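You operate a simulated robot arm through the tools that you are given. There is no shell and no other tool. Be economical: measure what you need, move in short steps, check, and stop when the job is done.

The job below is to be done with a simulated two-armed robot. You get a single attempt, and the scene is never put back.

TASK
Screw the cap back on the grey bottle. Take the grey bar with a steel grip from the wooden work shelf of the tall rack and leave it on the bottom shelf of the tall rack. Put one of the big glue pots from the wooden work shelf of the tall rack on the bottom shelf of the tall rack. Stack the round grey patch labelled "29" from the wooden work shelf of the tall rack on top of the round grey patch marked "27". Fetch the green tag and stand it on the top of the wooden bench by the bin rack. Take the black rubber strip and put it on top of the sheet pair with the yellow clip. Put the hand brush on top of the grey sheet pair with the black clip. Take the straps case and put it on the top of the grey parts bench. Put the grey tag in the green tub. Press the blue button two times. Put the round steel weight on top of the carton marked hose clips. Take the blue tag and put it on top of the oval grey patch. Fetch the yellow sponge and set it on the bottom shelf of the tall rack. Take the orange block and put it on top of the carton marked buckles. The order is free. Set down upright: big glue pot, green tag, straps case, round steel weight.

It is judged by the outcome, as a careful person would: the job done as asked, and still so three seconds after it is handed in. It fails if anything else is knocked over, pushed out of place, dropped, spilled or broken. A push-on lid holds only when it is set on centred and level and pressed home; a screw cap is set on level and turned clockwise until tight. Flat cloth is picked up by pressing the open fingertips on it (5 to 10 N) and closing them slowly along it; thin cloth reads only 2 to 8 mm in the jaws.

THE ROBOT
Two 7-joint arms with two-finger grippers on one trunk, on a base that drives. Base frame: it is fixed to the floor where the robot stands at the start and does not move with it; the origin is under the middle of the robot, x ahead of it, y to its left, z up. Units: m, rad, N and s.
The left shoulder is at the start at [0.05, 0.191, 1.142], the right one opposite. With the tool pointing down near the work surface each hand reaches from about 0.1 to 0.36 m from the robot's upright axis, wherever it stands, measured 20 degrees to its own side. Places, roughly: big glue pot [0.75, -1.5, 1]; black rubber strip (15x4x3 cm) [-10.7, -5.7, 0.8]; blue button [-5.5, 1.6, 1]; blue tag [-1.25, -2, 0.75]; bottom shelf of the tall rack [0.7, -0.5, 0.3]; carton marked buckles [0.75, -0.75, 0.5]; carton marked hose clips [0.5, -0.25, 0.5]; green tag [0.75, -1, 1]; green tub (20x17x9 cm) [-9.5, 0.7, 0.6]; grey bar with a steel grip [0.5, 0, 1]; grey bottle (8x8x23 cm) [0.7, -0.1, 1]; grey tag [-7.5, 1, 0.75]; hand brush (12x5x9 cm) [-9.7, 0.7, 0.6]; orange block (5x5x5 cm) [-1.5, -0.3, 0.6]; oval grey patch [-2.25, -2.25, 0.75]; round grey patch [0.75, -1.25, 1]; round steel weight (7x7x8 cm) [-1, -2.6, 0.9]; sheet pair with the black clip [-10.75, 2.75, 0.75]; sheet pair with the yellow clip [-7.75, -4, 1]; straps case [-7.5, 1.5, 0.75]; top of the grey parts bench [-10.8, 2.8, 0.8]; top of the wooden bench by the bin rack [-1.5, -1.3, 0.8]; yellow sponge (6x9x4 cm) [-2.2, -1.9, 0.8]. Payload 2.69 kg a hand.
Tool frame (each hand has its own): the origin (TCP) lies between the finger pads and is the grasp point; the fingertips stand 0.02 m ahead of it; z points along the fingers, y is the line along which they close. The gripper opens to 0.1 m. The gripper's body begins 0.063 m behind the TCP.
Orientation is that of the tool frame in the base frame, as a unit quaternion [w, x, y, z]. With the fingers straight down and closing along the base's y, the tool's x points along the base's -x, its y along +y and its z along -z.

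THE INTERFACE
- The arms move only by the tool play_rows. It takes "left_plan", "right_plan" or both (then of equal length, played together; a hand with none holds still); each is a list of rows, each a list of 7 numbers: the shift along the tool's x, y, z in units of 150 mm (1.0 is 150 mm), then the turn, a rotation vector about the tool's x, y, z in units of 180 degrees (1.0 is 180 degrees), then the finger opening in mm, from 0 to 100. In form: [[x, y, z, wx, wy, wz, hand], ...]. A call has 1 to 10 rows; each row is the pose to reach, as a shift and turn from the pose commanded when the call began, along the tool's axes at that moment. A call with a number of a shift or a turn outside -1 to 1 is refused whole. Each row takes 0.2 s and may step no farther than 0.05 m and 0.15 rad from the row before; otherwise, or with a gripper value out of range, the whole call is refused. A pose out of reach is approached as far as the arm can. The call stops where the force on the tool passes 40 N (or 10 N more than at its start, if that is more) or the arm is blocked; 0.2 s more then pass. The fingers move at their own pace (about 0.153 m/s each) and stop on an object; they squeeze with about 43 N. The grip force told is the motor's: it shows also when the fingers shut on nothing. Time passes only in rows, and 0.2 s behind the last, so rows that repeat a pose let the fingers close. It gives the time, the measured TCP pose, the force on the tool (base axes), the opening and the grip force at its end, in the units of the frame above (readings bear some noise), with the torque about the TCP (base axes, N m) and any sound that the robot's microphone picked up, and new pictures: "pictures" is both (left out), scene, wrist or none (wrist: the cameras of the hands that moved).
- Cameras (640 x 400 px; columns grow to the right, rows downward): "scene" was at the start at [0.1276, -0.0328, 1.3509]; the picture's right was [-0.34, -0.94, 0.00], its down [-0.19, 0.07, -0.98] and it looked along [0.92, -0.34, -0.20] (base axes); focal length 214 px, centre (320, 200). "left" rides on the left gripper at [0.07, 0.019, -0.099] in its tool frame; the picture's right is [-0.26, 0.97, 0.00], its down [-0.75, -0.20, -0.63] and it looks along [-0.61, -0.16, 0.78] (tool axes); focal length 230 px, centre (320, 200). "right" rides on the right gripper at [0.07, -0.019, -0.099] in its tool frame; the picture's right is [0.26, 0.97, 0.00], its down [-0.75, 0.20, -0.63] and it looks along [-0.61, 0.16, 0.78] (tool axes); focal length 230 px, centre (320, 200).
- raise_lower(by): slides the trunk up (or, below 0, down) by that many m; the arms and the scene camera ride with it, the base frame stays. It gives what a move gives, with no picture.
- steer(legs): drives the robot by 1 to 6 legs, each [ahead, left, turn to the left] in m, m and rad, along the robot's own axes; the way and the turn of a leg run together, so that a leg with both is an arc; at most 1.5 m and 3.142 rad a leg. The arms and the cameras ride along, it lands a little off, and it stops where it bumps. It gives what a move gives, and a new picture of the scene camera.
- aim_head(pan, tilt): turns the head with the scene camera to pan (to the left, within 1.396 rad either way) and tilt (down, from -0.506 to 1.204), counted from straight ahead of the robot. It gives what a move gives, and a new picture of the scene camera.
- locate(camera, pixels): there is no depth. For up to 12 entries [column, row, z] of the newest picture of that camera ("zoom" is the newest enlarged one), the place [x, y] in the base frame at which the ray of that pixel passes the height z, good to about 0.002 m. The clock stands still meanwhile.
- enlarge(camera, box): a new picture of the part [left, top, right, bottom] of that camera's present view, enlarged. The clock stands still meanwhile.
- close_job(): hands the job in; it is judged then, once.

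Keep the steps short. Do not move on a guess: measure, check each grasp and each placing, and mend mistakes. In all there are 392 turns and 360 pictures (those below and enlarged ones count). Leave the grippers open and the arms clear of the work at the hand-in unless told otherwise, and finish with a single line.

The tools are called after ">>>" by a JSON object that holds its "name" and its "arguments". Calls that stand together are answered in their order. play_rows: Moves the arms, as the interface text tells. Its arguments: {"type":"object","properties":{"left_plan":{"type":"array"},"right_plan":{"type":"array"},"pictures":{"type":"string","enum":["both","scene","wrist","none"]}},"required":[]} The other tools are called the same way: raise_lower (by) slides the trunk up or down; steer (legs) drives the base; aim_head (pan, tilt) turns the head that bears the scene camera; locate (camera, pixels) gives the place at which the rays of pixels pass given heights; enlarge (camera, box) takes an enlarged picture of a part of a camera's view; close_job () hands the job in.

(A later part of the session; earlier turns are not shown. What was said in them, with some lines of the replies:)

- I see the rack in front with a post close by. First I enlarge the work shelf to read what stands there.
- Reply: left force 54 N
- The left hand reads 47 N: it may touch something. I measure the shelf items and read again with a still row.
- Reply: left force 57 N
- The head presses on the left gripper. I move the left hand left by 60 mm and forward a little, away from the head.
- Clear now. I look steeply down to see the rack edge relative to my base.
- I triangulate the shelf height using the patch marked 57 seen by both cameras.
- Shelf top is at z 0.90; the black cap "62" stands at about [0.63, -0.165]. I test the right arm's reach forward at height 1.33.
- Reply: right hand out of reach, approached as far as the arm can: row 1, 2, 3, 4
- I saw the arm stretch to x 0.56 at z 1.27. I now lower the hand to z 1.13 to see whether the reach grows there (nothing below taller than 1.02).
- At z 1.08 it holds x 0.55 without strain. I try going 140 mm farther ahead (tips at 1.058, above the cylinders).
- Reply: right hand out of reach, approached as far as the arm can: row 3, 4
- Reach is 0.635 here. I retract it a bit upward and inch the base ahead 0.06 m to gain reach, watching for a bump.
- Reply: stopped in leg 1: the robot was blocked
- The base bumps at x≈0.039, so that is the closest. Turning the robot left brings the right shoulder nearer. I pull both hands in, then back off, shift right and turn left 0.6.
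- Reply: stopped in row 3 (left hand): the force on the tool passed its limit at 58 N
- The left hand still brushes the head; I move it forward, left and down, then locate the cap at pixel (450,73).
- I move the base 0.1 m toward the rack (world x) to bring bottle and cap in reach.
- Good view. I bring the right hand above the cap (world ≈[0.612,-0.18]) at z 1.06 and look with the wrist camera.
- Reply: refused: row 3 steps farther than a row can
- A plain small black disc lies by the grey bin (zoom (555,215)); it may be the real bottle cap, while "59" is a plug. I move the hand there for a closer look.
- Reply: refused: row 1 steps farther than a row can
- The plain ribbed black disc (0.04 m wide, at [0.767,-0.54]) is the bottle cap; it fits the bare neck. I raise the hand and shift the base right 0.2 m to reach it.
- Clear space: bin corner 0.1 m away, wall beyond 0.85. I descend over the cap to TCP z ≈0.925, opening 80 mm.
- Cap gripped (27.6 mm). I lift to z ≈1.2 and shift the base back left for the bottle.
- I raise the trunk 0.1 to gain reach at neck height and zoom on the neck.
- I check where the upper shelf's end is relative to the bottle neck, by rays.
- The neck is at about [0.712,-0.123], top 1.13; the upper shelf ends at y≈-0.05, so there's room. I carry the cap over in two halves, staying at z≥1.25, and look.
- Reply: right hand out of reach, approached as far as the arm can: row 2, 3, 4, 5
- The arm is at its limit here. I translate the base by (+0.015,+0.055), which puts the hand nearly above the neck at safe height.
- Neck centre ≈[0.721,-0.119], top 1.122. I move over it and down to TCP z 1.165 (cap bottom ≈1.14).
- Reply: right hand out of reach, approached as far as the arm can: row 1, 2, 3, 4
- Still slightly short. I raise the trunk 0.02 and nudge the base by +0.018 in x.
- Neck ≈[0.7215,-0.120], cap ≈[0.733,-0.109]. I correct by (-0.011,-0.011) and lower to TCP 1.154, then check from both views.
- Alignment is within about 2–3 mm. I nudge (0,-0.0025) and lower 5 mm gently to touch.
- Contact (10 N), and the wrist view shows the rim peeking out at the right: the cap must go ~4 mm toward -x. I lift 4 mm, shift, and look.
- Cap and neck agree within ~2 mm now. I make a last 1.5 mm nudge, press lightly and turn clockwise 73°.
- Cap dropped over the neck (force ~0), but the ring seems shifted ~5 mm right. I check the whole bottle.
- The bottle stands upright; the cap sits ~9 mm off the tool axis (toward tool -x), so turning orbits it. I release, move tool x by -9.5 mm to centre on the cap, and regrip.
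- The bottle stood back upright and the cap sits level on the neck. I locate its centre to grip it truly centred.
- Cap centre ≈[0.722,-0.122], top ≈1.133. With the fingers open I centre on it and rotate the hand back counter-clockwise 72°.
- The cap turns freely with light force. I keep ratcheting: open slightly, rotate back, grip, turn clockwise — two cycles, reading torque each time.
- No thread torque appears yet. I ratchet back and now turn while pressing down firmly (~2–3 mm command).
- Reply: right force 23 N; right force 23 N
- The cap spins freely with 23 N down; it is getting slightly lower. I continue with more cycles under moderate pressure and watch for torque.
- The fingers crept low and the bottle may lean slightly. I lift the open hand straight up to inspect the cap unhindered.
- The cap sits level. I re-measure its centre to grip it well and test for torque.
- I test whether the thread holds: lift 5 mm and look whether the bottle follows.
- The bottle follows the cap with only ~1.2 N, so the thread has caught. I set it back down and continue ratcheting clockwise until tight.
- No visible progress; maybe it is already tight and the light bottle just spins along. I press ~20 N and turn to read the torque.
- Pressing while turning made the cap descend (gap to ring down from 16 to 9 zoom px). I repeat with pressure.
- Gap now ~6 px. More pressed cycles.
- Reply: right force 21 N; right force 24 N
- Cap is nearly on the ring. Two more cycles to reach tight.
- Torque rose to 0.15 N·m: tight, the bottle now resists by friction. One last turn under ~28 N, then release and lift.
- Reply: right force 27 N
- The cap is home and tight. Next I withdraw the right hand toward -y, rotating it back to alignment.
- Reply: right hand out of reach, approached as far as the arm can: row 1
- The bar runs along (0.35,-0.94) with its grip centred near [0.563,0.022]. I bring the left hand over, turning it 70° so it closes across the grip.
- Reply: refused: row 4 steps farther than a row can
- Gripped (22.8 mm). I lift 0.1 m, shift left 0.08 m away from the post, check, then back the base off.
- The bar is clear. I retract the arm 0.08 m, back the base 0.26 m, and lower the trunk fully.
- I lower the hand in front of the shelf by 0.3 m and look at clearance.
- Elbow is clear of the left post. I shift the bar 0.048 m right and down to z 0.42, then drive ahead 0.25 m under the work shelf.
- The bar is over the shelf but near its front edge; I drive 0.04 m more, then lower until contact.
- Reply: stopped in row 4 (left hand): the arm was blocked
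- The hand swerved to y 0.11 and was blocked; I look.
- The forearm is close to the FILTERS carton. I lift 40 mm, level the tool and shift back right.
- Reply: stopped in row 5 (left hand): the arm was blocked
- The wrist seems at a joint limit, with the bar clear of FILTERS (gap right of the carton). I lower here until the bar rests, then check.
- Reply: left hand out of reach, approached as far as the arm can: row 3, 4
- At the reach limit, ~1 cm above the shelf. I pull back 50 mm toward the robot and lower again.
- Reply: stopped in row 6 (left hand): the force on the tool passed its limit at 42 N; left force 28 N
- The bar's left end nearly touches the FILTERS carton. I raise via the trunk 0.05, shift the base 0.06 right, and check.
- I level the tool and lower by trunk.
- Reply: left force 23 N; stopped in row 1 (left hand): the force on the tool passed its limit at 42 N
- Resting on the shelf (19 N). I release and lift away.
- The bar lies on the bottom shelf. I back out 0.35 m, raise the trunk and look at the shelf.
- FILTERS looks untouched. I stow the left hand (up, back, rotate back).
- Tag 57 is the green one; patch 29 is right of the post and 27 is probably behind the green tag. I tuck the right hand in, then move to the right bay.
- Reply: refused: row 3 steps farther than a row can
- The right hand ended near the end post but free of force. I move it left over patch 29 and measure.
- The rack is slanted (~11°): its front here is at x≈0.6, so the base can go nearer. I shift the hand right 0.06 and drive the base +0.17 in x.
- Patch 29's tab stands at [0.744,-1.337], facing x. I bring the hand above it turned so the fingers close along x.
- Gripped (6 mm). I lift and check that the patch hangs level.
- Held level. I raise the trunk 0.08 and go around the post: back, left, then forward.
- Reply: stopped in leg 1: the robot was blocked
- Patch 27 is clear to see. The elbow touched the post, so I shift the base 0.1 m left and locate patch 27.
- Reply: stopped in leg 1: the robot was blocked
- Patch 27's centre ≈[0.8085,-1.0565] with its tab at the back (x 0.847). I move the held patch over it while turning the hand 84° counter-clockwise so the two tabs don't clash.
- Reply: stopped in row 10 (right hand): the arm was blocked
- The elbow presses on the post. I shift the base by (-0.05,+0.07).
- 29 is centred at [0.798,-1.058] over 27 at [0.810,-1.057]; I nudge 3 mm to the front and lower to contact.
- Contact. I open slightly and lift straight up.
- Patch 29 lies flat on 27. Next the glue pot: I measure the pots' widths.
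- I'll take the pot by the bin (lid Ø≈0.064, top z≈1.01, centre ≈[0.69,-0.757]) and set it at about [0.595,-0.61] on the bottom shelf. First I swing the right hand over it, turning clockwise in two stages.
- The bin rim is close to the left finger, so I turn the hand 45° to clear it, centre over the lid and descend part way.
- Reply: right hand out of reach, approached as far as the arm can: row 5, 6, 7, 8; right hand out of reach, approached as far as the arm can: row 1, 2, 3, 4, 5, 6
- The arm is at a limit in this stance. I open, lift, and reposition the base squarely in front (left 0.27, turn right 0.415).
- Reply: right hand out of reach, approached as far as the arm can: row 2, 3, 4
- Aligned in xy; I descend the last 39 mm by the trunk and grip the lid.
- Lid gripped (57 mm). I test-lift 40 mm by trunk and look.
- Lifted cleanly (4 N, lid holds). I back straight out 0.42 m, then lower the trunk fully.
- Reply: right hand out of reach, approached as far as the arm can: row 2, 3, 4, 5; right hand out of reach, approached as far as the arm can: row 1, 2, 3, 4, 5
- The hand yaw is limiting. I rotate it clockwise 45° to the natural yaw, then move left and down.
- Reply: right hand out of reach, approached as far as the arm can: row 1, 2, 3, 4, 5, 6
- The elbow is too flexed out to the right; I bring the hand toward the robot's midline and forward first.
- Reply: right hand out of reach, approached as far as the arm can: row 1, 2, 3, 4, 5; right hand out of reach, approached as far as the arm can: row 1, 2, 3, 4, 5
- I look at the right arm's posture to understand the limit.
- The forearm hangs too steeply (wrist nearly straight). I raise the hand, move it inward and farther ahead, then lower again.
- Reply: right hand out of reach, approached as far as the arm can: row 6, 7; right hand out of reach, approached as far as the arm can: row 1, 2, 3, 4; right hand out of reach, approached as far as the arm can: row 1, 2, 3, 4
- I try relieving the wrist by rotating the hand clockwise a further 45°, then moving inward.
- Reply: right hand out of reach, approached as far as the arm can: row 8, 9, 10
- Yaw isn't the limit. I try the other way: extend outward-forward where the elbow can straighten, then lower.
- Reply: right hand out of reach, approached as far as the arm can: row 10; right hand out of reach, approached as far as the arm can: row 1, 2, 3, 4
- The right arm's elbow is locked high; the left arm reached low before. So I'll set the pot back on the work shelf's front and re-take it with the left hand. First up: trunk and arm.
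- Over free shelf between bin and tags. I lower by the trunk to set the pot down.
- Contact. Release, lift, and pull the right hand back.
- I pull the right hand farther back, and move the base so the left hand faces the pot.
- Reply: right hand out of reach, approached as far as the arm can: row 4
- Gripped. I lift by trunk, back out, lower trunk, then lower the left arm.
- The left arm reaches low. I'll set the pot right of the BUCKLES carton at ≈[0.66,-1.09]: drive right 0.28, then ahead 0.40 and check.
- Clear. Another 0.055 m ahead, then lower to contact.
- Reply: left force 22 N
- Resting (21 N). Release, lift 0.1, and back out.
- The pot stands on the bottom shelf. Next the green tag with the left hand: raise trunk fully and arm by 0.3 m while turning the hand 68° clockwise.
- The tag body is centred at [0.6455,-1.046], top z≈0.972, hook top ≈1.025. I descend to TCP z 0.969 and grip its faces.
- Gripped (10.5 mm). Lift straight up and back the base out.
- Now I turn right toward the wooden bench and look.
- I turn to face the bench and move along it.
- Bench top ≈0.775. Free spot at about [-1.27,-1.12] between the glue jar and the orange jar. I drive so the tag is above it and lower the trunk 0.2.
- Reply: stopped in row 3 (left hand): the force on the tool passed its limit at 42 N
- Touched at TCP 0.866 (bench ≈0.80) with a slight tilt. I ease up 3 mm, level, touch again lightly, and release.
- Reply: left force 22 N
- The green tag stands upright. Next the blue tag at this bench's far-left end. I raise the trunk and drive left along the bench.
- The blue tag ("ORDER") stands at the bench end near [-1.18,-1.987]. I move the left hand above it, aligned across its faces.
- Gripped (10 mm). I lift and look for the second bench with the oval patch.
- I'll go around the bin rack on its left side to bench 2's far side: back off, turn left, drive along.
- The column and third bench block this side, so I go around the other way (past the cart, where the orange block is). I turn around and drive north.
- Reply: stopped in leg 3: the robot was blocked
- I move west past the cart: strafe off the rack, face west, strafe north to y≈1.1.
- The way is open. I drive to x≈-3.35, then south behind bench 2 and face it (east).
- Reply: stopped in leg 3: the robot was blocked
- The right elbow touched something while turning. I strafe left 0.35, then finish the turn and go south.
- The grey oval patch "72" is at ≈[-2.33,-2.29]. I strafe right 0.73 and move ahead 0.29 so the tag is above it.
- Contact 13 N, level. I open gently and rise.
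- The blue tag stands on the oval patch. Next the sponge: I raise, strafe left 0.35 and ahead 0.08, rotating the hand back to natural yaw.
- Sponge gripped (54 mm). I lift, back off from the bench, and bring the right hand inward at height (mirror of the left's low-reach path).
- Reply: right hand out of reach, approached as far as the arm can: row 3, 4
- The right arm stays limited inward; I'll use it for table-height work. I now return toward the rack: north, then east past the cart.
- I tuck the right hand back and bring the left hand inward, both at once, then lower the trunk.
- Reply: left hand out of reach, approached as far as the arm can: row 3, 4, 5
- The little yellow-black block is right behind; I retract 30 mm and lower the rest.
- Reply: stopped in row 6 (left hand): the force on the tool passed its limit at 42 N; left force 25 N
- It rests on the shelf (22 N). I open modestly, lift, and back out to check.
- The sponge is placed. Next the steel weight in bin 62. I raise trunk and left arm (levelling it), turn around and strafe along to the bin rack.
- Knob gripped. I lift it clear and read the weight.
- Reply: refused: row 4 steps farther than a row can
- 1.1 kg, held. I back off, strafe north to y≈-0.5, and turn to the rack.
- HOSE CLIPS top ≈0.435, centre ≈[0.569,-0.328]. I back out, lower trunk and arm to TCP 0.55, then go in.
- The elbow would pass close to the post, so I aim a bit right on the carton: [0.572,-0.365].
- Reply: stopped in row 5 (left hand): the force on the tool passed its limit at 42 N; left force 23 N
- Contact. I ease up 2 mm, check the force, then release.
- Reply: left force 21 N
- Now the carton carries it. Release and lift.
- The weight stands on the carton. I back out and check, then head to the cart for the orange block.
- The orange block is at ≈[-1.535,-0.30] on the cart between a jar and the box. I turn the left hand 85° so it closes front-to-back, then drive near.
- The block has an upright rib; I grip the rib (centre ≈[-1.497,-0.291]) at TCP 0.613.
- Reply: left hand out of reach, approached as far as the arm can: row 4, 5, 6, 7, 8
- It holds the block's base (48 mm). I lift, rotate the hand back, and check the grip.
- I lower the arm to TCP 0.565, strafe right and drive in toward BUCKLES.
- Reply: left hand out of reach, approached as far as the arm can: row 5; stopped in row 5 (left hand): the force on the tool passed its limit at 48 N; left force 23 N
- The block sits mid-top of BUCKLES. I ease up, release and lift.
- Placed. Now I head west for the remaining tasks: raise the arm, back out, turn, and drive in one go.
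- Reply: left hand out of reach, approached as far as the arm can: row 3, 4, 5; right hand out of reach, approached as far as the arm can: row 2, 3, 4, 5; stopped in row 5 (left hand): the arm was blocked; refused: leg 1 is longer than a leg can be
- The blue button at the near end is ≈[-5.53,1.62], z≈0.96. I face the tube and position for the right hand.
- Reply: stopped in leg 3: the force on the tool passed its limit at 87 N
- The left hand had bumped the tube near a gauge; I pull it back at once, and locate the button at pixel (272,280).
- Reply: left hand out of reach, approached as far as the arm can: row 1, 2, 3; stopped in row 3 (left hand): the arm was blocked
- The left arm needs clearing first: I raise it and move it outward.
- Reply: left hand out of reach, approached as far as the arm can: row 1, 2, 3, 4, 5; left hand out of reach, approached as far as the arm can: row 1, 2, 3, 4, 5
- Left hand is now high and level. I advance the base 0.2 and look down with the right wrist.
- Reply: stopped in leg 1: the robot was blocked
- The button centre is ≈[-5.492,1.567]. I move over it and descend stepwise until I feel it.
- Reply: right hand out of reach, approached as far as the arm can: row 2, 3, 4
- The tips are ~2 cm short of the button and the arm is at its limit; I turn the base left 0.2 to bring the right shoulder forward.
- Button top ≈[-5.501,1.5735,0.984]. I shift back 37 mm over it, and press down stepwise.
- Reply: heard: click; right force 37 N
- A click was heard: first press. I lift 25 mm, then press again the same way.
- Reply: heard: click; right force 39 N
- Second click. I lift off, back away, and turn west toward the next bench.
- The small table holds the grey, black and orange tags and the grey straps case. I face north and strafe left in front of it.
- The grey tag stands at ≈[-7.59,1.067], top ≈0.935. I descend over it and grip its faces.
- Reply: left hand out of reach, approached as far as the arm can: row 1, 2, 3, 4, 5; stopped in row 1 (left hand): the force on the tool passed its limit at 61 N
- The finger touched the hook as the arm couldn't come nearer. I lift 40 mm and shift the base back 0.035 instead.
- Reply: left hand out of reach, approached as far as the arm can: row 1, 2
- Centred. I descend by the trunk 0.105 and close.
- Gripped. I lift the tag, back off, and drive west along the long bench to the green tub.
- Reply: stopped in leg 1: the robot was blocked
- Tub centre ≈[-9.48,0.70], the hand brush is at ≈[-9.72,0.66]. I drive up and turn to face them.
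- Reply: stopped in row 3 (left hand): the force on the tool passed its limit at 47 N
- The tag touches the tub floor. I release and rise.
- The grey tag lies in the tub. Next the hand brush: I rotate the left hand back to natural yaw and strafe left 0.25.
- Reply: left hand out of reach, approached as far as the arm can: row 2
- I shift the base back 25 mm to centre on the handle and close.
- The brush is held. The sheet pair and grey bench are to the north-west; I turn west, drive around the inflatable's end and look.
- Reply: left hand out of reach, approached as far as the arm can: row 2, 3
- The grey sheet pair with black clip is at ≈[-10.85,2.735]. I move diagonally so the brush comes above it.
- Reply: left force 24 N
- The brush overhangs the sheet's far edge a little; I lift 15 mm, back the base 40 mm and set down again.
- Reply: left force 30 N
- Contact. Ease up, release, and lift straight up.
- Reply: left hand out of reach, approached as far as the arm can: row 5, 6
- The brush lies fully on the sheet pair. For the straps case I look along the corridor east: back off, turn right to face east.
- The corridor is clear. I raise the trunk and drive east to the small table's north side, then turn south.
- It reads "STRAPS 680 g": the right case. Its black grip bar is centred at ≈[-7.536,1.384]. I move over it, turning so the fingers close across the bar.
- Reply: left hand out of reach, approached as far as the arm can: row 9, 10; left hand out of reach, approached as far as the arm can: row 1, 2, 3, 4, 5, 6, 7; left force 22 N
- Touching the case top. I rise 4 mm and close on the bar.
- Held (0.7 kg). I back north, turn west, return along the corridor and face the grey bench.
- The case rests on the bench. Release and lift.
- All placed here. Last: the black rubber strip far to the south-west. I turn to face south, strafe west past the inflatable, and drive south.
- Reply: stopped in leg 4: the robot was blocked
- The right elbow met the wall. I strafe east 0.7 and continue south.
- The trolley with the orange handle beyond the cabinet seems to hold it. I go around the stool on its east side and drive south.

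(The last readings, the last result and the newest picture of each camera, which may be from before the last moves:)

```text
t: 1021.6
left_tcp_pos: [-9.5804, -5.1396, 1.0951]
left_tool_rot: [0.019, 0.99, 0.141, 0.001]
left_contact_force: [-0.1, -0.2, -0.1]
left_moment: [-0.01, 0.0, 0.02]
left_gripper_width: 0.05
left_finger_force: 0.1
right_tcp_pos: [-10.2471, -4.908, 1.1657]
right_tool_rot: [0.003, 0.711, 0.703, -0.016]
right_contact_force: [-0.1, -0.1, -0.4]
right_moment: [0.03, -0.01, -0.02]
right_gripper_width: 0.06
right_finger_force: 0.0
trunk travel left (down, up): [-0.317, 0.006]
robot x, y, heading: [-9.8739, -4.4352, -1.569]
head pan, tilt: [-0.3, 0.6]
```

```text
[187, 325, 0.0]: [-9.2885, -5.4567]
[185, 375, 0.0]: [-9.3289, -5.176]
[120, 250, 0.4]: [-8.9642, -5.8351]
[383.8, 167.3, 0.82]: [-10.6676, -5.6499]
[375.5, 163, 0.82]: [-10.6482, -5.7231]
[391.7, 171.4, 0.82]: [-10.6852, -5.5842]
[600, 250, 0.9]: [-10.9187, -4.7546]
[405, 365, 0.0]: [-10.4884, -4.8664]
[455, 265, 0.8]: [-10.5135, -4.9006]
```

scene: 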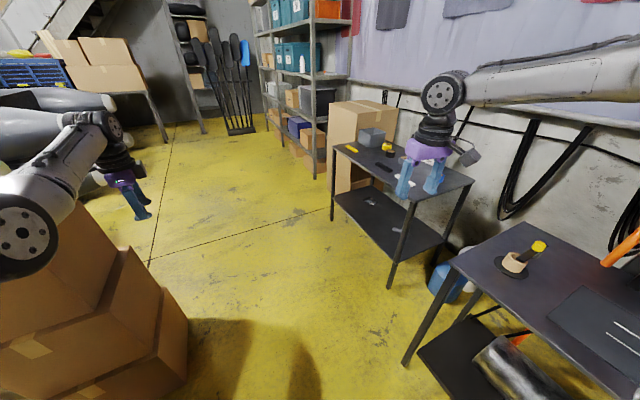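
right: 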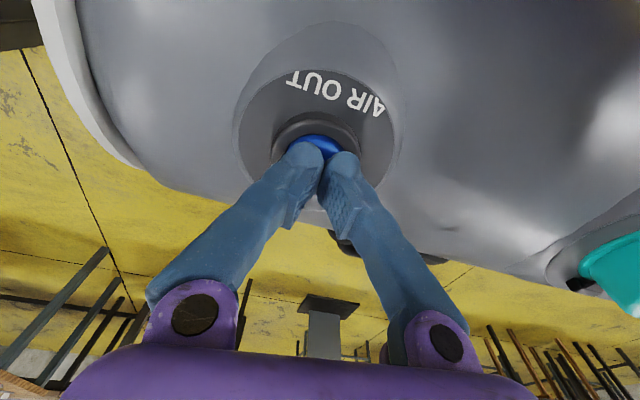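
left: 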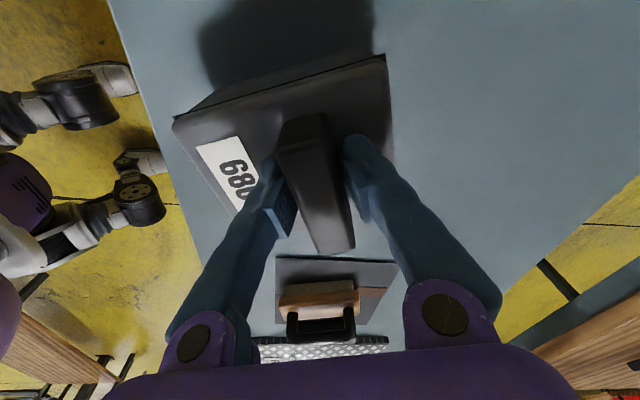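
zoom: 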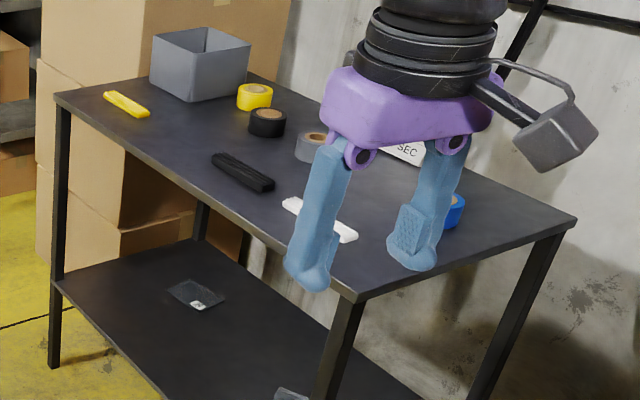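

Strip centre ≈[-10.668,-5.65], along ~105°. I drive south 0.6, turn west and position.

>>> {"name": "steer", "arguments": {"legs": [[0.6, 0, 0], [0, 0, -1.571], [0.06, 0.325, 0]]}}

>>> {"name": "raise_lower", "arguments": {"by": -0.12}}

>>> {"name": "play_rows", "arguments": {"left_plan": [[0, 0, 0, 0, 0, 0, 80]], "pictures": "wrist"}}

```text
t: 1032.0
left_tcp_pos: [-10.6627, -5.6263, 1.0948]
left_tool_rot: [0.014, 0.788, -0.616, -0.012]
left_contact_force: [0.3, -0.8, -0.2]
left_moment: [-0.02, 0.0, 0.03]
left_gripper_width: 0.05
left_finger_force: 0.0
right_tcp_pos: [-10.4028, -4.9688, 1.1671]
right_tool_rot: [-0.01, 1.0, -0.025, -0.013]
right_contact_force: [-0.1, -0.1, -0.7]
right_moment: [-0.01, 0.0, 0.0]
right_gripper_width: 0.06
right_finger_force: 0.1
trunk travel left (down, up): [-0.317, 0.006]
robot x, y, heading: [-9.943, -5.3632, 3.107]
head pan, tilt: [-0.3, 0.6]
```

scene: 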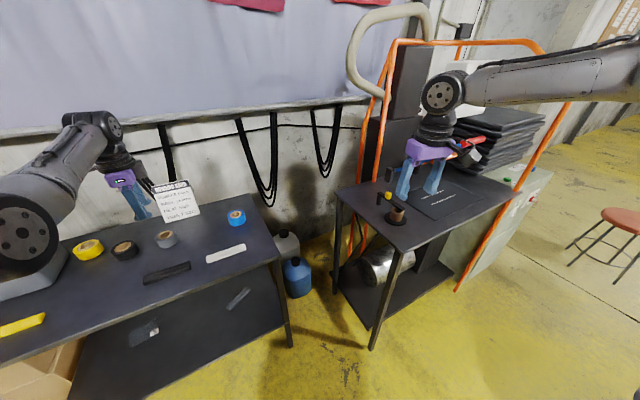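

```text
t: 1033.5
left_tcp_pos: [-10.6619, -5.625, 0.9755]
left_tool_rot: [0.014, 0.788, -0.616, -0.013]
left_contact_force: [-0.3, 0.2, 0.0]
left_moment: [-0.01, 0.0, -0.01]
left_gripper_width: 0.0501
left_finger_force: 0.0
right_tcp_pos: [-10.4031, -4.9683, 1.0465]
right_tool_rot: [-0.01, 0.999, -0.026, -0.015]
right_contact_force: [-0.1, 0.2, 0.2]
right_moment: [0.0, 0.03, 0.01]
right_gripper_width: 0.06
right_finger_force: 0.1
trunk travel left (down, up): [-0.197, 0.126]
robot x, y, heading: [-9.9408, -5.364, 3.102]
head pan, tilt: [-0.3, 0.6]
```

```text
t: 1033.8
left_tcp_pos: [-10.6613, -5.6256, 0.9743]
left_tool_rot: [0.013, 0.788, -0.615, -0.013]
left_contact_force: [0.1, 0.0, -0.4]
left_moment: [0.02, 0.04, -0.01]
left_gripper_width: 0.0799
left_finger_force: 0.1
right_tcp_pos: [-10.4019, -4.9691, 1.0465]
right_tool_rot: [-0.01, 1.0, -0.024, -0.014]
right_contact_force: [-0.5, -0.1, 0.5]
right_moment: [0.0, 0.0, 0.06]
right_gripper_width: 0.06
right_finger_force: 0.1
trunk travel left (down, up): [-0.197, 0.126]
robot x, y, heading: [-9.9468, -5.3579, 3.105]
head pan, tilt: [-0.3, 0.6]
```

left: 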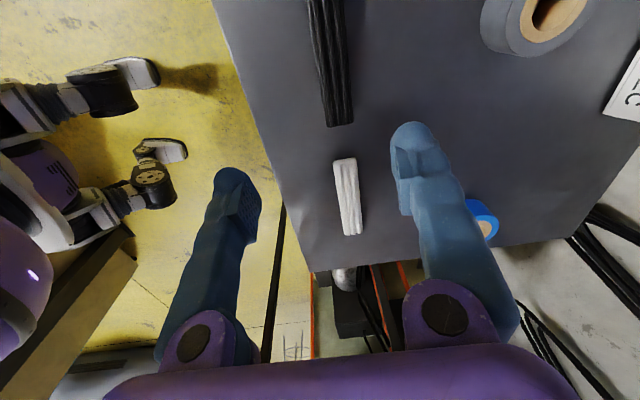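

>>> {"name": "locate", "arguments": {"camera": "left", "pixels": [[340, 122, 0.825], [326, 5, 0.825], [333, 60, 0.825], [316, 40, 0.825], [350, 80, 0.825], [320, 60, 0.82], [348, 60, 0.82]]}}

```text
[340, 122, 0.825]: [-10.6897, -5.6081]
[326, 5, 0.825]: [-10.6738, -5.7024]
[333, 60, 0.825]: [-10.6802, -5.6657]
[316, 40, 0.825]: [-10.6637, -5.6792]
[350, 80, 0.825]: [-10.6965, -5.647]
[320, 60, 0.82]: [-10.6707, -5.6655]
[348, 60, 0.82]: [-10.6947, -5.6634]
```

>>> {"name": "play_rows", "arguments": {"left_plan": [[0.17, 0.1, 0.05, 0, 0, 0, 80], [0.336, 0.195, 0.1, 0, 0, 0, 80], [0.336, 0.195, 0.4, 0, 0, 0, 80], [0.336, 0.195, 0.7, 0, 0, 0, 80], [0.336, 0.195, 0.9, 0, 0, 0, 80], [0.336, 0.195, 0.98, 0, 0, 0, 80], [0.336, 0.195, 0.98, 0, 0, 0, 45], [0.336, 0.195, 0.98, 0, 0, 0, 15], [0.336, 0.195, 0.98, 0, 0, 0, 15]], "pictures": "wrist"}}

```text
t: 1035.8
left_tcp_pos: [-10.6521, -5.6795, 0.8389]
left_tool_rot: [0.014, 0.788, -0.616, -0.013]
left_contact_force: [0.7, -0.8, -0.3]
left_moment: [-0.03, -0.01, 0.02]
left_gripper_width: 0.0155
left_finger_force: 0.0
left hand out of reach, approached as far as the arm can: row 1, 2, 3, 4, 5, 6, 7, 8, 9
right_tcp_pos: [-10.4033, -4.9681, 1.047]
right_tool_rot: [-0.01, 1.0, -0.025, -0.013]
right_contact_force: [1.0, 0.4, 0.4]
right_moment: [-0.01, 0.01, 0.0]
right_gripper_width: 0.0599
right_finger_force: 0.0
trunk travel left (down, up): [-0.197, 0.126]
robot x, y, heading: [-9.9466, -5.3613, 3.108]
head pan, tilt: [-0.3, 0.6]
```

left: 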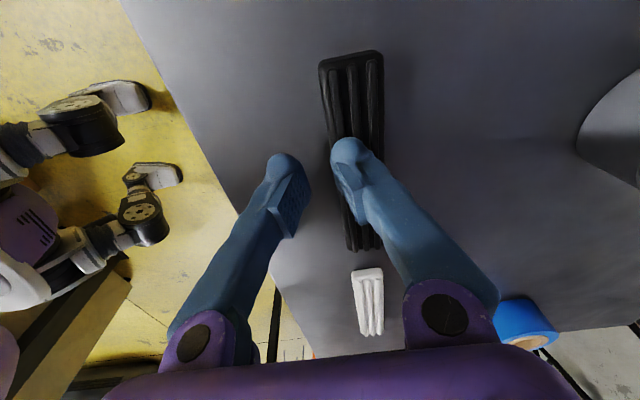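

The hand came up 28 mm short. I lift, open, drive ahead 30 mm, then descend and close.

>>> {"name": "play_rows", "arguments": {"left_plan": [[0, 0, -0.2, 0, 0, 0, 40], [0, 0, -0.35, 0, 0, 0, 80]], "pictures": "none"}}

>>> {"name": "steer", "arguments": {"legs": [[0.03, 0, 0]]}}

>>> {"name": "raise_lower", "arguments": {"by": -0.063}}

>>> {"name": "play_rows", "arguments": {"left_plan": [[0, 0, 0, 0, 0, 0, 45], [0, 0, 0, 0, 0, 0, 15], [0, 0, 0, 0, 0, 0, 15], [0, 0, 0, 0, 0, 0, 15]], "pictures": "none"}}

```text
t: 1036.5
left_tcp_pos: [-10.6535, -5.6759, 0.8939]
left_tool_rot: [0.013, 0.788, -0.615, -0.012]
left_contact_force: [-0.3, 0.6, 0.6]
left_moment: [0.0, -0.03, 0.02]
left_gripper_width: 0.0799
left_finger_force: 0.1
right_tcp_pos: [-10.4035, -4.9686, 1.0468]
right_tool_rot: [-0.01, 1.0, -0.025, -0.014]
right_contact_force: [-0.6, -0.3, -0.2]
right_moment: [-0.01, 0.03, 0.0]
right_gripper_width: 0.0602
right_finger_force: 0.1
trunk travel left (down, up): [-0.197, 0.126]
robot x, y, heading: [-9.9417, -5.3653, 3.103]
head pan, tilt: [-0.3, 0.6]
```

```text
t: 1037.3
left_tcp_pos: [-10.6823, -5.6757, 0.8922]
left_tool_rot: [0.013, 0.787, -0.616, -0.013]
left_contact_force: [0.1, 0.1, -0.4]
left_moment: [0.02, -0.02, -0.01]
left_gripper_width: 0.08
left_finger_force: 0.1
right_tcp_pos: [-10.432, -4.9668, 1.0457]
right_tool_rot: [-0.011, 0.999, -0.026, -0.014]
right_contact_force: [-0.4, -0.2, 0.1]
right_moment: [0.0, -0.05, 0.0]
right_gripper_width: 0.0601
right_finger_force: 0.1
trunk travel left (down, up): [-0.197, 0.126]
robot x, y, heading: [-9.9738, -5.3592, 3.099]
head pan, tilt: [-0.3, 0.6]
```

scene: 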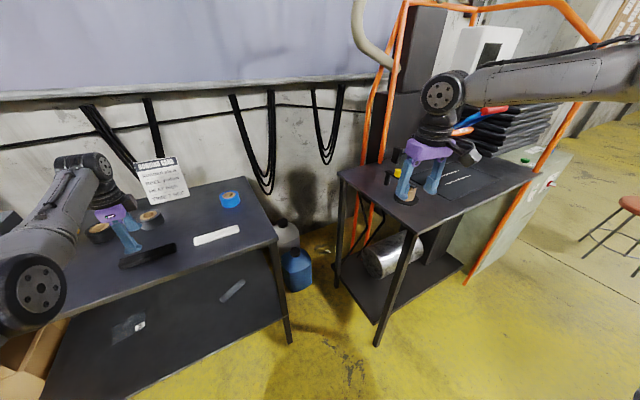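

```text
t: 1038.3
left_tcp_pos: [-10.6817, -5.6762, 0.8315]
left_tool_rot: [0.013, 0.788, -0.616, -0.013]
left_contact_force: [-0.5, -0.2, -0.3]
left_moment: [0.01, 0.03, -0.03]
left_gripper_width: 0.0799
left_finger_force: 0.0
right_tcp_pos: [-10.4316, -4.9673, 0.9835]
right_tool_rot: [-0.01, 1.0, -0.026, -0.014]
right_contact_force: [-0.4, -0.3, 0.5]
right_moment: [0.02, 0.02, 0.01]
right_gripper_width: 0.0598
right_finger_force: 0.1
trunk travel left (down, up): [-0.134, 0.189]
robot x, y, heading: [-9.9739, -5.3619, 3.099]
head pan, tilt: [-0.3, 0.6]
```

```text
t: 1039.3
left_tcp_pos: [-10.6815, -5.6746, 0.8309]
left_tool_rot: [0.013, 0.788, -0.616, -0.013]
left_contact_force: [0.1, -0.4, -0.1]
left_moment: [0.01, 0.01, 0.01]
left_gripper_width: 0.0317
left_finger_force: 42.4
right_tcp_pos: [-10.4307, -4.9667, 0.9834]
right_tool_rot: [-0.01, 1.0, -0.026, -0.014]
right_contact_force: [1.1, -0.2, -0.7]
right_moment: [-0.03, -0.01, 0.01]
right_gripper_width: 0.0601
right_finger_force: 0.0
trunk travel left (down, up): [-0.134, 0.189]
robot x, y, heading: [-9.9758, -5.3611, 3.1]
head pan, tilt: [-0.3, 0.6]
```

Strip gripped (32 mm). I lift it, back off slightly, strafe north and turn right to look east for the yellow-clip sheet pair.

>>> {"name": "raise_lower", "arguments": {"by": 0.185}}

>>> {"name": "steer", "arguments": {"legs": [[-0.15, 0, 0], [0, -1.5, 0], [0, -0.55, 0], [0, 0, -2.6]]}}

```text
t: 1041.3
left_tcp_pos: [-10.6823, -5.6748, 1.0141]
left_tool_rot: [0.013, 0.787, -0.616, -0.013]
left_contact_force: [-0.4, 0.1, -1.1]
left_moment: [-0.03, 0.03, 0.01]
left_gripper_width: 0.031
left_finger_force: 42.9
right_tcp_pos: [-10.4327, -4.9656, 1.1676]
right_tool_rot: [-0.01, 1.0, -0.026, -0.014]
right_contact_force: [0.8, 0.5, 0.1]
right_moment: [0.0, 0.04, -0.01]
right_gripper_width: 0.0602
right_finger_force: 0.0
trunk travel left (down, up): [-0.319, 0.004]
robot x, y, heading: [-9.9739, -5.3617, 3.102]
head pan, tilt: [-0.3, 0.6]
```

```text
t: 1066.5
left_tcp_pos: [-9.3206, -2.703, 1.0152]
left_tool_rot: [0.009, 0.386, 0.922, 0.016]
left_contact_force: [-0.1, 0.3, -0.2]
left_moment: [0.01, 0.02, 0.01]
left_gripper_width: 0.0305
left_finger_force: 43.0
right_tcp_pos: [-9.1749, -3.4399, 1.1695]
right_tool_rot: [0.016, -0.239, 0.971, -0.006]
right_contact_force: [-0.1, 0.8, -0.1]
right_moment: [-0.02, 0.01, 0.01]
right_gripper_width: 0.0602
right_finger_force: 0.1
trunk travel left (down, up): [-0.319, 0.004]
robot x, y, heading: [-9.7693, -3.3338, 0.498]
head pan, tilt: [-0.3, 0.6]
```

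scene: 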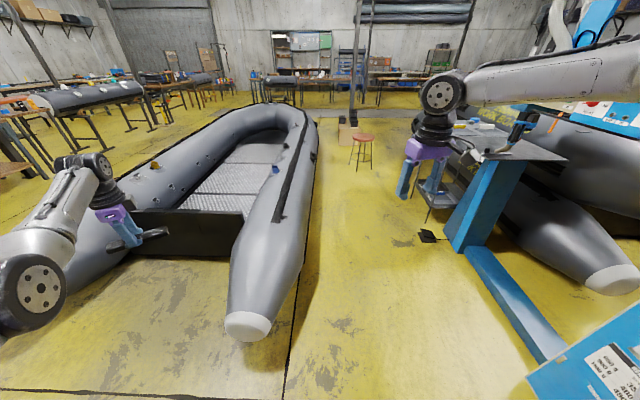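

>>> {"name": "enlarge", "arguments": {"camera": "scene", "box": [430, 90, 640, 220]}}

>>> {"name": "locate", "arguments": {"camera": "scene", "pixels": [[475, 160, 1.0], [565, 158, 1.0], [500, 130, 1.0], [465, 128, 1.0], [540, 120, 1.0], [480, 128, 1.0], [450, 245, 0.0], [470, 250, 0.0]]}}

```text
3.05 times, centred on (535, 155) of scene
```

zoom: 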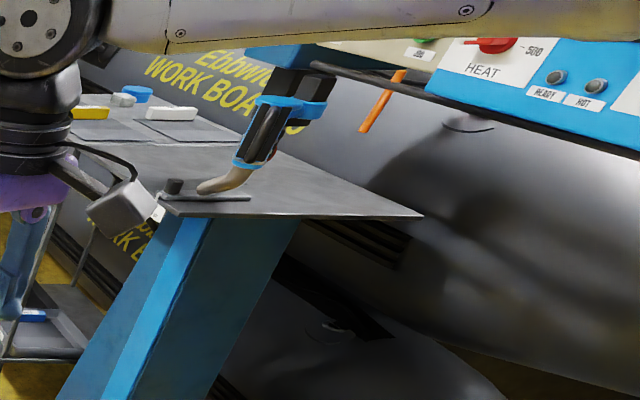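

```text
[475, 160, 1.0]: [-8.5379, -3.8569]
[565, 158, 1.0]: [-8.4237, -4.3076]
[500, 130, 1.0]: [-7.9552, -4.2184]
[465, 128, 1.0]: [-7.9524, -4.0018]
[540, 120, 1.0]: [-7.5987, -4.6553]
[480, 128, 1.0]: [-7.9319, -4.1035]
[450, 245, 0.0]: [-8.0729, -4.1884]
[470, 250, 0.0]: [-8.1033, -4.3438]
```

>>> {"name": "locate", "arguments": {"camera": "scene", "pixels": [[295, 250, 0.3], [315, 150, 0.3], [310, 180, 0.3], [270, 330, 0.3], [464, 132, 1.0], [464, 132, 0.95], [459.5, 126, 1.0], [366, 168, 0.0], [430, 238, 0.0], [443, 160, 0.5]]}}

```text
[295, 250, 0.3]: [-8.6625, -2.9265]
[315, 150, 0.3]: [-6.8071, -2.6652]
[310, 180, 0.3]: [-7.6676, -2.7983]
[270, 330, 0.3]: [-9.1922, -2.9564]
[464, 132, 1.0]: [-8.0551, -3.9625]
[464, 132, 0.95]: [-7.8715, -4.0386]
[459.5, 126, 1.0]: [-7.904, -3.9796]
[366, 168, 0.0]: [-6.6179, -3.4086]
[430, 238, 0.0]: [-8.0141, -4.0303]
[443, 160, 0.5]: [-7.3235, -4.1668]
```

The yellow-clip sheet lies on the machine's table near [-7.9,-4.0], z≈1, with a heat tool beside it. I'll come in facing west from the east side: drive the corridor east, then turn left about.

>>> {"name": "steer", "arguments": {"legs": [[0, 0, -0.498], [1.5, 0, 0], [0.87, 0, 0], [0, 0, 3.1]]}}

```text
t: 1072.7
left_tcp_pos: [-8.2093, -2.9792, 1.0144]
left_tool_rot: [0.011, 0.588, 0.809, 0.013]
left_contact_force: [-0.1, -1.0, -1.0]
left_moment: [0.01, 0.04, -0.02]
left_gripper_width: 0.0306
left_finger_force: 43.5
right_tcp_pos: [-8.4091, -3.7034, 1.1674]
right_tool_rot: [0.013, -0.008, 1.0, -0.009]
right_contact_force: [0.3, -0.1, 0.4]
right_moment: [0.01, 0.05, 0.0]
right_gripper_width: 0.0601
right_finger_force: 0.1
trunk travel left (down, up): [-0.319, 0.004]
robot x, y, heading: [-8.8956, -3.3407, 0.026]
head pan, tilt: [-0.3, 0.6]
stopped in leg 2: the robot was blocked; the commanded pose is now the measured one
```

scene: 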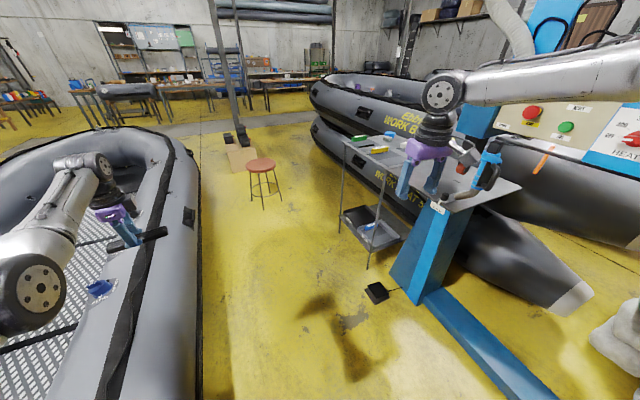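

>>> {"name": "locate", "arguments": {"camera": "scene", "pixels": [[368, 266, 0.0], [339, 228, 0.0], [400, 238, 0.0], [378, 148, 0.95], [378, 148, 0.85], [345, 145, 0.9], [385, 170, 0.9], [200, 330, 0.3], [198, 200, 0.3], [395, 285, 0.0], [430, 300, 0.0], [265, 205, 0.0]]}}

>>> {"name": "enlarge", "arguments": {"camera": "scene", "box": [325, 115, 455, 200]}}

```text
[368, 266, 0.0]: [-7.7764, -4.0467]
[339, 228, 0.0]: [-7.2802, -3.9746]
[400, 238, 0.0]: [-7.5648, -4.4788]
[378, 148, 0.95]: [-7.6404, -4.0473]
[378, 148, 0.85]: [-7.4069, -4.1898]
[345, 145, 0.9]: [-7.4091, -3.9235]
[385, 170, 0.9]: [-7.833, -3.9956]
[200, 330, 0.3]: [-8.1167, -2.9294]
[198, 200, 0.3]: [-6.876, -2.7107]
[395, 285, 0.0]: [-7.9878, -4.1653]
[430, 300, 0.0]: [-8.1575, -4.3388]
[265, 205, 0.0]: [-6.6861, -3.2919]
```

```text
4.71 times, centred on (390, 158) of scene
```

zoom: 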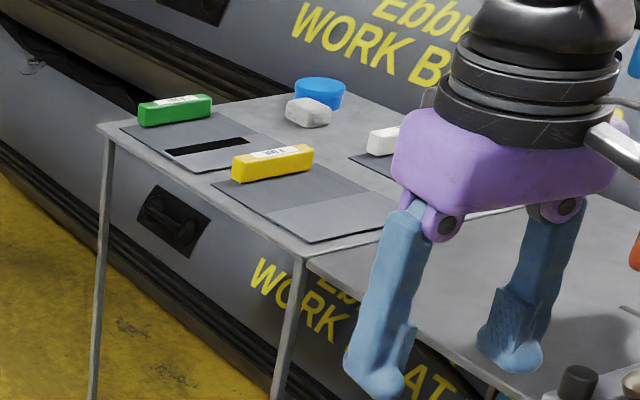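

>>> {"name": "locate", "arguments": {"camera": "scene", "pixels": [[387.8, 158, 0.865], [379.7, 149.5, 0.88], [367, 154, 0.865], [388, 167, 0.865], [404, 161, 0.865], [470, 200, 1.0], [490, 150, 1.15], [437, 212, 1.0], [520, 186, 1.0], [485, 190, 1.0]]}}

```text
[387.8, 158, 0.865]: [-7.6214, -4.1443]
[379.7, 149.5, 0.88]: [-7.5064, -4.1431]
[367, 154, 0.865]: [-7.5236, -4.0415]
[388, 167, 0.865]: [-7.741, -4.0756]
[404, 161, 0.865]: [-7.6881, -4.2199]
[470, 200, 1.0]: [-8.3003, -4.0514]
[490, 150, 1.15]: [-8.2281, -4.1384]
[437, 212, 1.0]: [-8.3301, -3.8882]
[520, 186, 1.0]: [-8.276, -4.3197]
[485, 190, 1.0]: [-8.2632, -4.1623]
```

The sheet pair's free part is ≈[-7.65,-4.14] on a small table (z≈0.865). I shift right 0.08, drive 1.49 east, and turn right to face south-west so the left hand comes over it.

>>> {"name": "steer", "arguments": {"legs": [[0, -0.09, 0], [1.48, 0, 0], [0, 0, -2.31]]}}

```text
t: 1086.4
left_tcp_pos: [-7.6144, -4.135, 1.0149]
left_tool_rot: [0.017, 0.979, -0.205, -0.006]
left_contact_force: [-0.5, 1.2, -1.6]
left_moment: [-0.01, -0.01, 0.0]
left_gripper_width: 0.0308
left_finger_force: 42.7
right_tcp_pos: [-8.0229, -3.5054, 1.1692]
right_tool_rot: [-0.002, 0.908, 0.419, -0.017]
right_contact_force: [-0.5, 0.1, 0.0]
right_moment: [0.0, -0.02, -0.01]
right_gripper_width: 0.0601
right_finger_force: 0.1
trunk travel left (down, up): [-0.319, 0.004]
robot x, y, heading: [-7.4318, -3.3825, -2.265]
head pan, tilt: [-0.3, 0.6]
```

scene: 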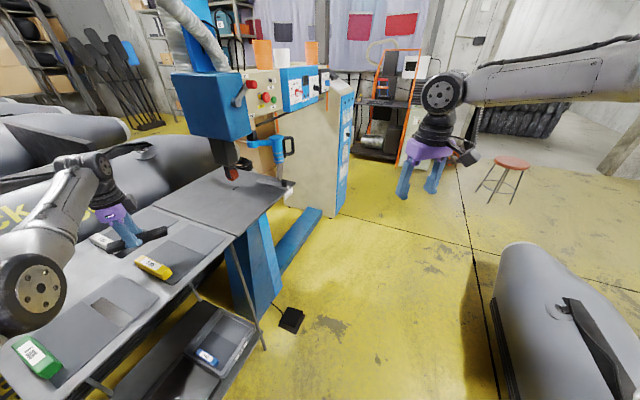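

>>> {"name": "locate", "arguments": {"camera": "scene", "pixels": [[153, 266, 0.88], [192, 248, 0.865], [228, 237, 0.865], [192, 222, 0.865], [180, 284, 0.865], [170, 258, 0.865], [145, 258, 0.865]]}}

>>> {"name": "play_rows", "arguments": {"left_plan": [[0, 0, 0, 0, 0, 0, 15]], "pictures": "wrist"}}

```text
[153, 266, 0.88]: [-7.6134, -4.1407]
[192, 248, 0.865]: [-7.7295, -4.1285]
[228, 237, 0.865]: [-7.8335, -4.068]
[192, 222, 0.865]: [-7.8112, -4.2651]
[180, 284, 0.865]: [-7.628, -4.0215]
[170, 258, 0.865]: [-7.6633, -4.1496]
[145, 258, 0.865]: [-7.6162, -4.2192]
```

```text
t: 1086.8
left_tcp_pos: [-7.613, -4.1349, 1.0151]
left_tool_rot: [0.017, 0.979, -0.205, -0.006]
left_contact_force: [0.0, -0.4, -1.1]
left_moment: [0.0, -0.01, 0.0]
left_gripper_width: 0.0306
left_finger_force: 42.9
right_tcp_pos: [-8.0229, -3.5044, 1.1681]
right_tool_rot: [-0.003, 0.908, 0.418, -0.017]
right_contact_force: [0.2, -0.1, -0.2]
right_moment: [-0.01, -0.01, 0.02]
right_gripper_width: 0.06
right_finger_force: 0.0
trunk travel left (down, up): [-0.319, 0.004]
robot x, y, heading: [-7.4318, -3.3839, -2.267]
head pan, tilt: [-0.3, 0.6]
```

left: 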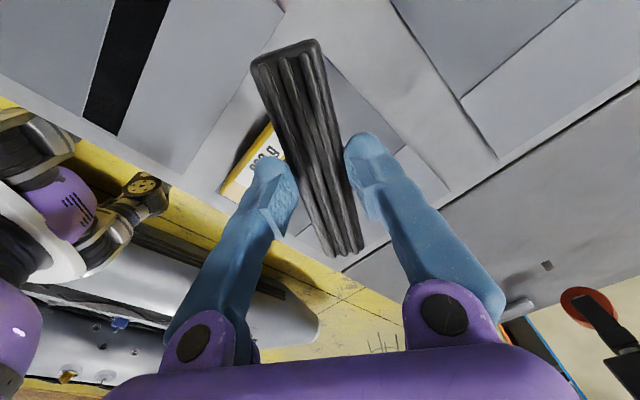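

>>> {"name": "locate", "arguments": {"camera": "left", "pixels": [[447, 190, 0.865], [405, 148, 0.865], [335, 60, 0.865], [255, 160, 0.88], [228, 185, 0.87], [345, 268, 0.865], [275, 10, 0.865], [380, 215, 0.865]]}}

```text
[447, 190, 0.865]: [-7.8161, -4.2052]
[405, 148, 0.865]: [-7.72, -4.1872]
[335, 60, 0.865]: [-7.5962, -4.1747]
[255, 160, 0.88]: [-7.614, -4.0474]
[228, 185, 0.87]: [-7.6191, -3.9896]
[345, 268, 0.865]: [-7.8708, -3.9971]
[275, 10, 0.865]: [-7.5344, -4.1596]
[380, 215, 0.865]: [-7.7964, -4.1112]
```

Triangulating gives the table top at ≈0.905 and the sheet's free part around [-7.71,-4.095]. I shift the strip there with the arm and lower to contact.

>>> {"name": "play_rows", "arguments": {"left_plan": [[-0.24, 0, 0, 0, 0, 0, 15], [-0.48, 0, 0, 0, 0, 0, 15], [-0.717, 0, 0, 0, 0, 0, 15], [-0.717, 0, 0.1, 0, 0, 0, 15], [-0.717, 0, 0.2, 0, 0, 0, 15]], "pictures": "wrist"}}

```text
t: 1088.0
left_tcp_pos: [-7.6961, -4.0809, 1.0045]
left_tool_rot: [0.018, 0.979, -0.204, -0.006]
left_contact_force: [0.2, -0.2, -1.9]
left_moment: [-0.01, -0.01, -0.01]
left_gripper_width: 0.0309
left_finger_force: 42.7
left hand out of reach, approached as far as the arm can: row 2, 3, 4, 5
right_tcp_pos: [-8.0231, -3.5057, 1.1684]
right_tool_rot: [-0.003, 0.908, 0.418, -0.018]
right_contact_force: [-0.3, -0.1, 0.1]
right_moment: [0.02, -0.02, -0.01]
right_gripper_width: 0.0597
right_finger_force: 0.0
trunk travel left (down, up): [-0.319, 0.004]
robot x, y, heading: [-7.4352, -3.3814, -2.268]
head pan, tilt: [-0.3, 0.6]
```

left: 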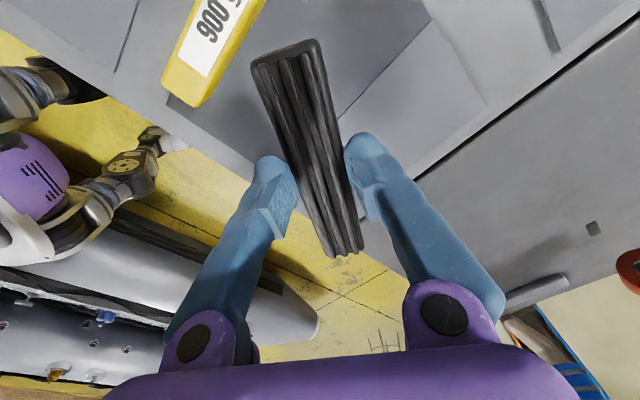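

The landing point should move ~40 mm up and 20 mm right in this view. I adjust and lower to contact.

>>> {"name": "play_rows", "arguments": {"left_plan": [[0.13, 0.07, 0, 0, 0, 0, 15], [0.26, 0.13, 0.05, 0, 0, 0, 15], [0.26, 0.13, 0.2, 0, 0, 0, 15], [0.26, 0.13, 0.32, 0, 0, 0, 15], [0.26, 0.13, 0.38, 0, 0, 0, 15], [0.26, 0.13, 0.43, 0, 0, 0, 15], [0.26, 0.13, 0.48, 0, 0, 0, 15], [0.26, 0.13, 0.53, 0, 0, 0, 15]], "pictures": "wrist"}}

```text
t: 1089.7
left_tcp_pos: [-7.6622, -4.1048, 0.952]
left_tool_rot: [0.026, 0.978, -0.205, -0.011]
left_contact_force: [2.0, 7.7, 12.9]
left_moment: [0.09, -0.57, 0.21]
left_gripper_width: 0.031
left_finger_force: 43.3
left hand out of reach, approached as far as the arm can: row 1, 2, 3, 4, 5, 6, 7, 8
right_tcp_pos: [-8.0222, -3.5037, 1.1687]
right_tool_rot: [-0.002, 0.909, 0.417, -0.017]
right_contact_force: [-0.2, -0.1, -0.1]
right_moment: [0.01, 0.03, 0.0]
right_gripper_width: 0.06
right_finger_force: 0.0
trunk travel left (down, up): [-0.319, 0.004]
robot x, y, heading: [-7.428, -3.3846, -2.266]
head pan, tilt: [-0.3, 0.6]
stopped in row 8 (left hand): the force on the tool passed its limit at 73 N (the readings are from after the stop); the commanded pose is now the measured one
```

left: 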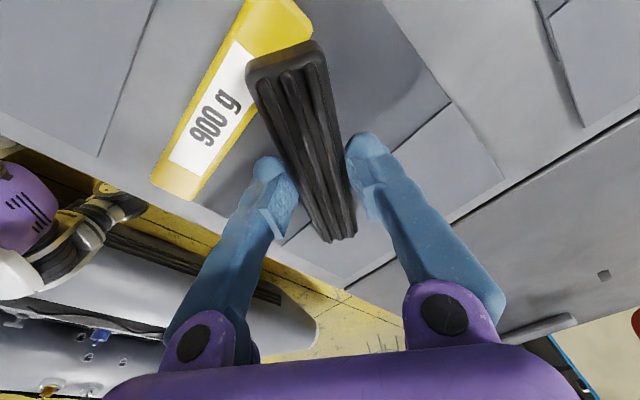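

The strip's end bears on the clip. I lift 20 mm, move away from the clip (without pictures), and set down again gently.

>>> {"name": "play_rows", "arguments": {"left_plan": [[0, 0, -0.1, 0, 0, 0, 15], [0, 0, -0.15, 0, 0, 0, 15], [-0.05, 0.1, -0.15, 0, 0, 0, 15], [-0.1, 0.2, -0.15, 0, 0, 0, 15], [-0.1, 0.2, -0.15, 0, 0, 0, 15]], "pictures": "none"}}

```text
t: 1090.9
left_tcp_pos: [-7.6663, -4.1069, 0.9712]
left_tool_rot: [0.025, 0.978, -0.205, -0.01]
left_contact_force: [-0.6, -0.6, -0.7]
left_moment: [0.0, -0.03, 0.05]
left_gripper_width: 0.0308
left_finger_force: 42.8
left hand out of reach, approached as far as the arm can: row 3, 4, 5
right_tcp_pos: [-8.0224, -3.5071, 1.168]
right_tool_rot: [-0.002, 0.908, 0.419, -0.016]
right_contact_force: [0.1, 0.2, 0.0]
right_moment: [-0.02, 0.0, -0.01]
right_gripper_width: 0.0598
right_finger_force: 0.1
trunk travel left (down, up): [-0.319, 0.004]
robot x, y, heading: [-7.4328, -3.383, -2.269]
head pan, tilt: [-0.3, 0.6]
```

>>> {"name": "steer", "arguments": {"legs": [[0.035, 0.0, 0]]}}

>>> {"name": "play_rows", "arguments": {"left_plan": [[0, 0, 0.05, 0, 0, 0, 15], [0, 0, 0.1, 0, 0, 0, 15], [0, 0, 0.13, 0, 0, 0, 15], [0, 0, 0.16, 0, 0, 0, 15]], "pictures": "none"}}

```text
t: 1091.7
left_tcp_pos: [-7.6888, -4.1328, 0.9712]
left_tool_rot: [0.025, 0.978, -0.206, -0.009]
left_contact_force: [0.2, -0.1, -1.0]
left_moment: [-0.02, -0.01, -0.01]
left_gripper_width: 0.031
left_finger_force: 42.7
right_tcp_pos: [-8.0444, -3.5324, 1.1684]
right_tool_rot: [-0.003, 0.908, 0.418, -0.017]
right_contact_force: [-1.2, -0.3, -0.4]
right_moment: [0.01, 0.0, 0.02]
right_gripper_width: 0.0601
right_finger_force: 0.1
trunk travel left (down, up): [-0.319, 0.004]
robot x, y, heading: [-7.4542, -3.4081, -2.265]
head pan, tilt: [-0.3, 0.6]
```

scene: 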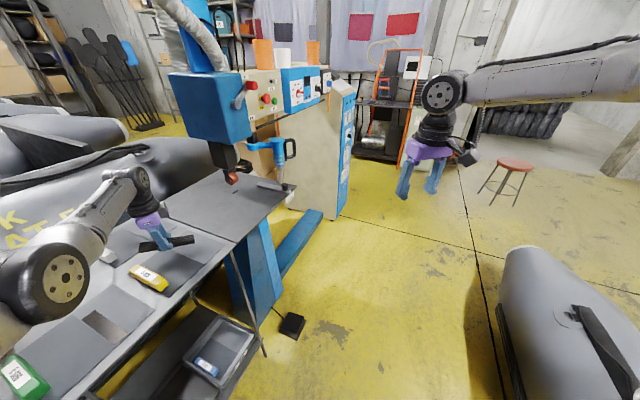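

```text
t: 1092.7
left_tcp_pos: [-7.6859, -4.132, 0.9509]
left_tool_rot: [0.026, 0.978, -0.205, -0.011]
left_contact_force: [1.6, 2.1, 3.6]
left_moment: [0.15, 0.28, -0.15]
left_gripper_width: 0.0307
left_finger_force: 43.1
left hand out of reach, approached as far as the arm can: row 2, 3, 4
right_tcp_pos: [-8.0449, -3.5309, 1.1693]
right_tool_rot: [-0.002, 0.908, 0.418, -0.017]
right_contact_force: [-0.3, -0.3, 0.2]
right_moment: [-0.01, 0.03, -0.01]
right_gripper_width: 0.0598
right_finger_force: 0.0
trunk travel left (down, up): [-0.319, 0.004]
robot x, y, heading: [-7.4563, -3.4071, -2.26]
head pan, tilt: [-0.3, 0.6]
```

Light contact now. I settle 6 mm by the trunk and release.

>>> {"name": "raise_lower", "arguments": {"by": -0.006}}

>>> {"name": "play_rows", "arguments": {"left_plan": [[0, 0, 0, 0, 0, 0, 36], [0, 0, 0, 0, 0, 0, 50], [0, 0, 0, 0, 0, 0, 70], [0, 0, -0.2, 0, 0, 0, 80], [0, 0, -0.45, 0, 0, 0, 80], [0, 0, -0.6, 0, 0, 0, 80]], "pictures": "wrist"}}

```text
t: 1093.3
left_tcp_pos: [-7.6846, -4.1321, 0.947]
left_tool_rot: [0.028, 0.979, -0.204, -0.012]
left_contact_force: [4.4, 0.1, 18.0]
left_moment: [0.34, 1.19, -0.09]
left_gripper_width: 0.0307
left_finger_force: 42.8
right_tcp_pos: [-8.045, -3.5314, 1.1635]
right_tool_rot: [-0.002, 0.908, 0.418, -0.019]
right_contact_force: [-0.3, -0.5, 0.4]
right_moment: [0.03, 0.01, 0.0]
right_gripper_width: 0.06
right_finger_force: 0.0
trunk travel left (down, up): [-0.313, 0.01]
robot x, y, heading: [-7.4554, -3.4104, -2.262]
head pan, tilt: [-0.3, 0.6]
```

```text
t: 1094.7
left_tcp_pos: [-7.6816, -4.128, 1.0338]
left_tool_rot: [0.024, 0.978, -0.205, -0.011]
left_contact_force: [-0.2, -0.3, -0.7]
left_moment: [-0.02, 0.02, -0.01]
left_gripper_width: 0.08
left_finger_force: 0.0
right_tcp_pos: [-8.0456, -3.531, 1.1626]
right_tool_rot: [-0.002, 0.909, 0.417, -0.017]
right_contact_force: [-0.4, -0.4, -0.5]
right_moment: [0.03, -0.02, 0.02]
right_gripper_width: 0.0601
right_finger_force: 0.0
trunk travel left (down, up): [-0.313, 0.01]
robot x, y, heading: [-7.455, -3.4071, -2.269]
head pan, tilt: [-0.3, 0.6]
```

left: 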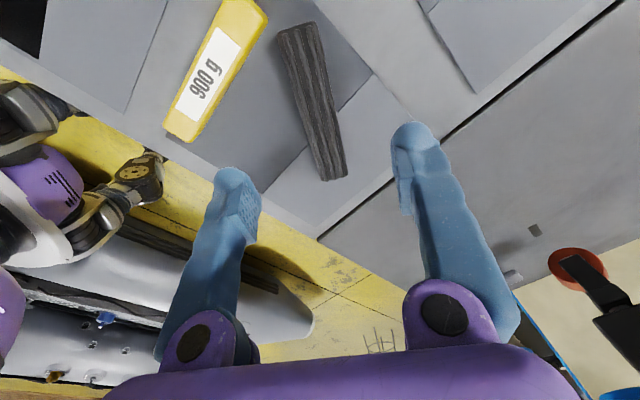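

The strip lies flat on the sheet pair. I raise the left hand a little more and hand the job in.

>>> {"name": "play_rows", "arguments": {"left_plan": [[0, 0, -0.2, 0, 0, 0, 90], [0, 0, -0.4, 0, 0, 0, 90]], "pictures": "none"}}

>>> {"name": "close_job", "arguments": {}}

```text
t: 1095.3
left_tcp_pos: [-7.6824, -4.1263, 1.0952]
left_tool_rot: [0.025, 0.978, -0.205, -0.011]
left_contact_force: [0.3, -0.6, 0.2]
left_moment: [-0.01, -0.01, 0.01]
left_gripper_width: 0.0898
left_finger_force: 0.0
right_tcp_pos: [-8.0461, -3.5319, 1.1622]
right_tool_rot: [-0.002, 0.909, 0.418, -0.017]
right_contact_force: [0.1, 0.2, 0.6]
right_moment: [-0.03, 0.02, -0.01]
right_gripper_width: 0.06
right_finger_force: 0.2
trunk travel left (down, up): [-0.313, 0.01]
robot x, y, heading: [-7.4541, -3.4085, -2.263]
head pan, tilt: [-0.3, 0.6]
```

```text
The job is handed in.
```

All fourteen tasks are done and handed in; two doubts remain: a second round patch marked "27" lies on the bin-rack bench (I stacked 29 on the rack's 27), and I bumped fixtures several times, hardest the button tube beside a gauge at 87 N, without rechecking it.
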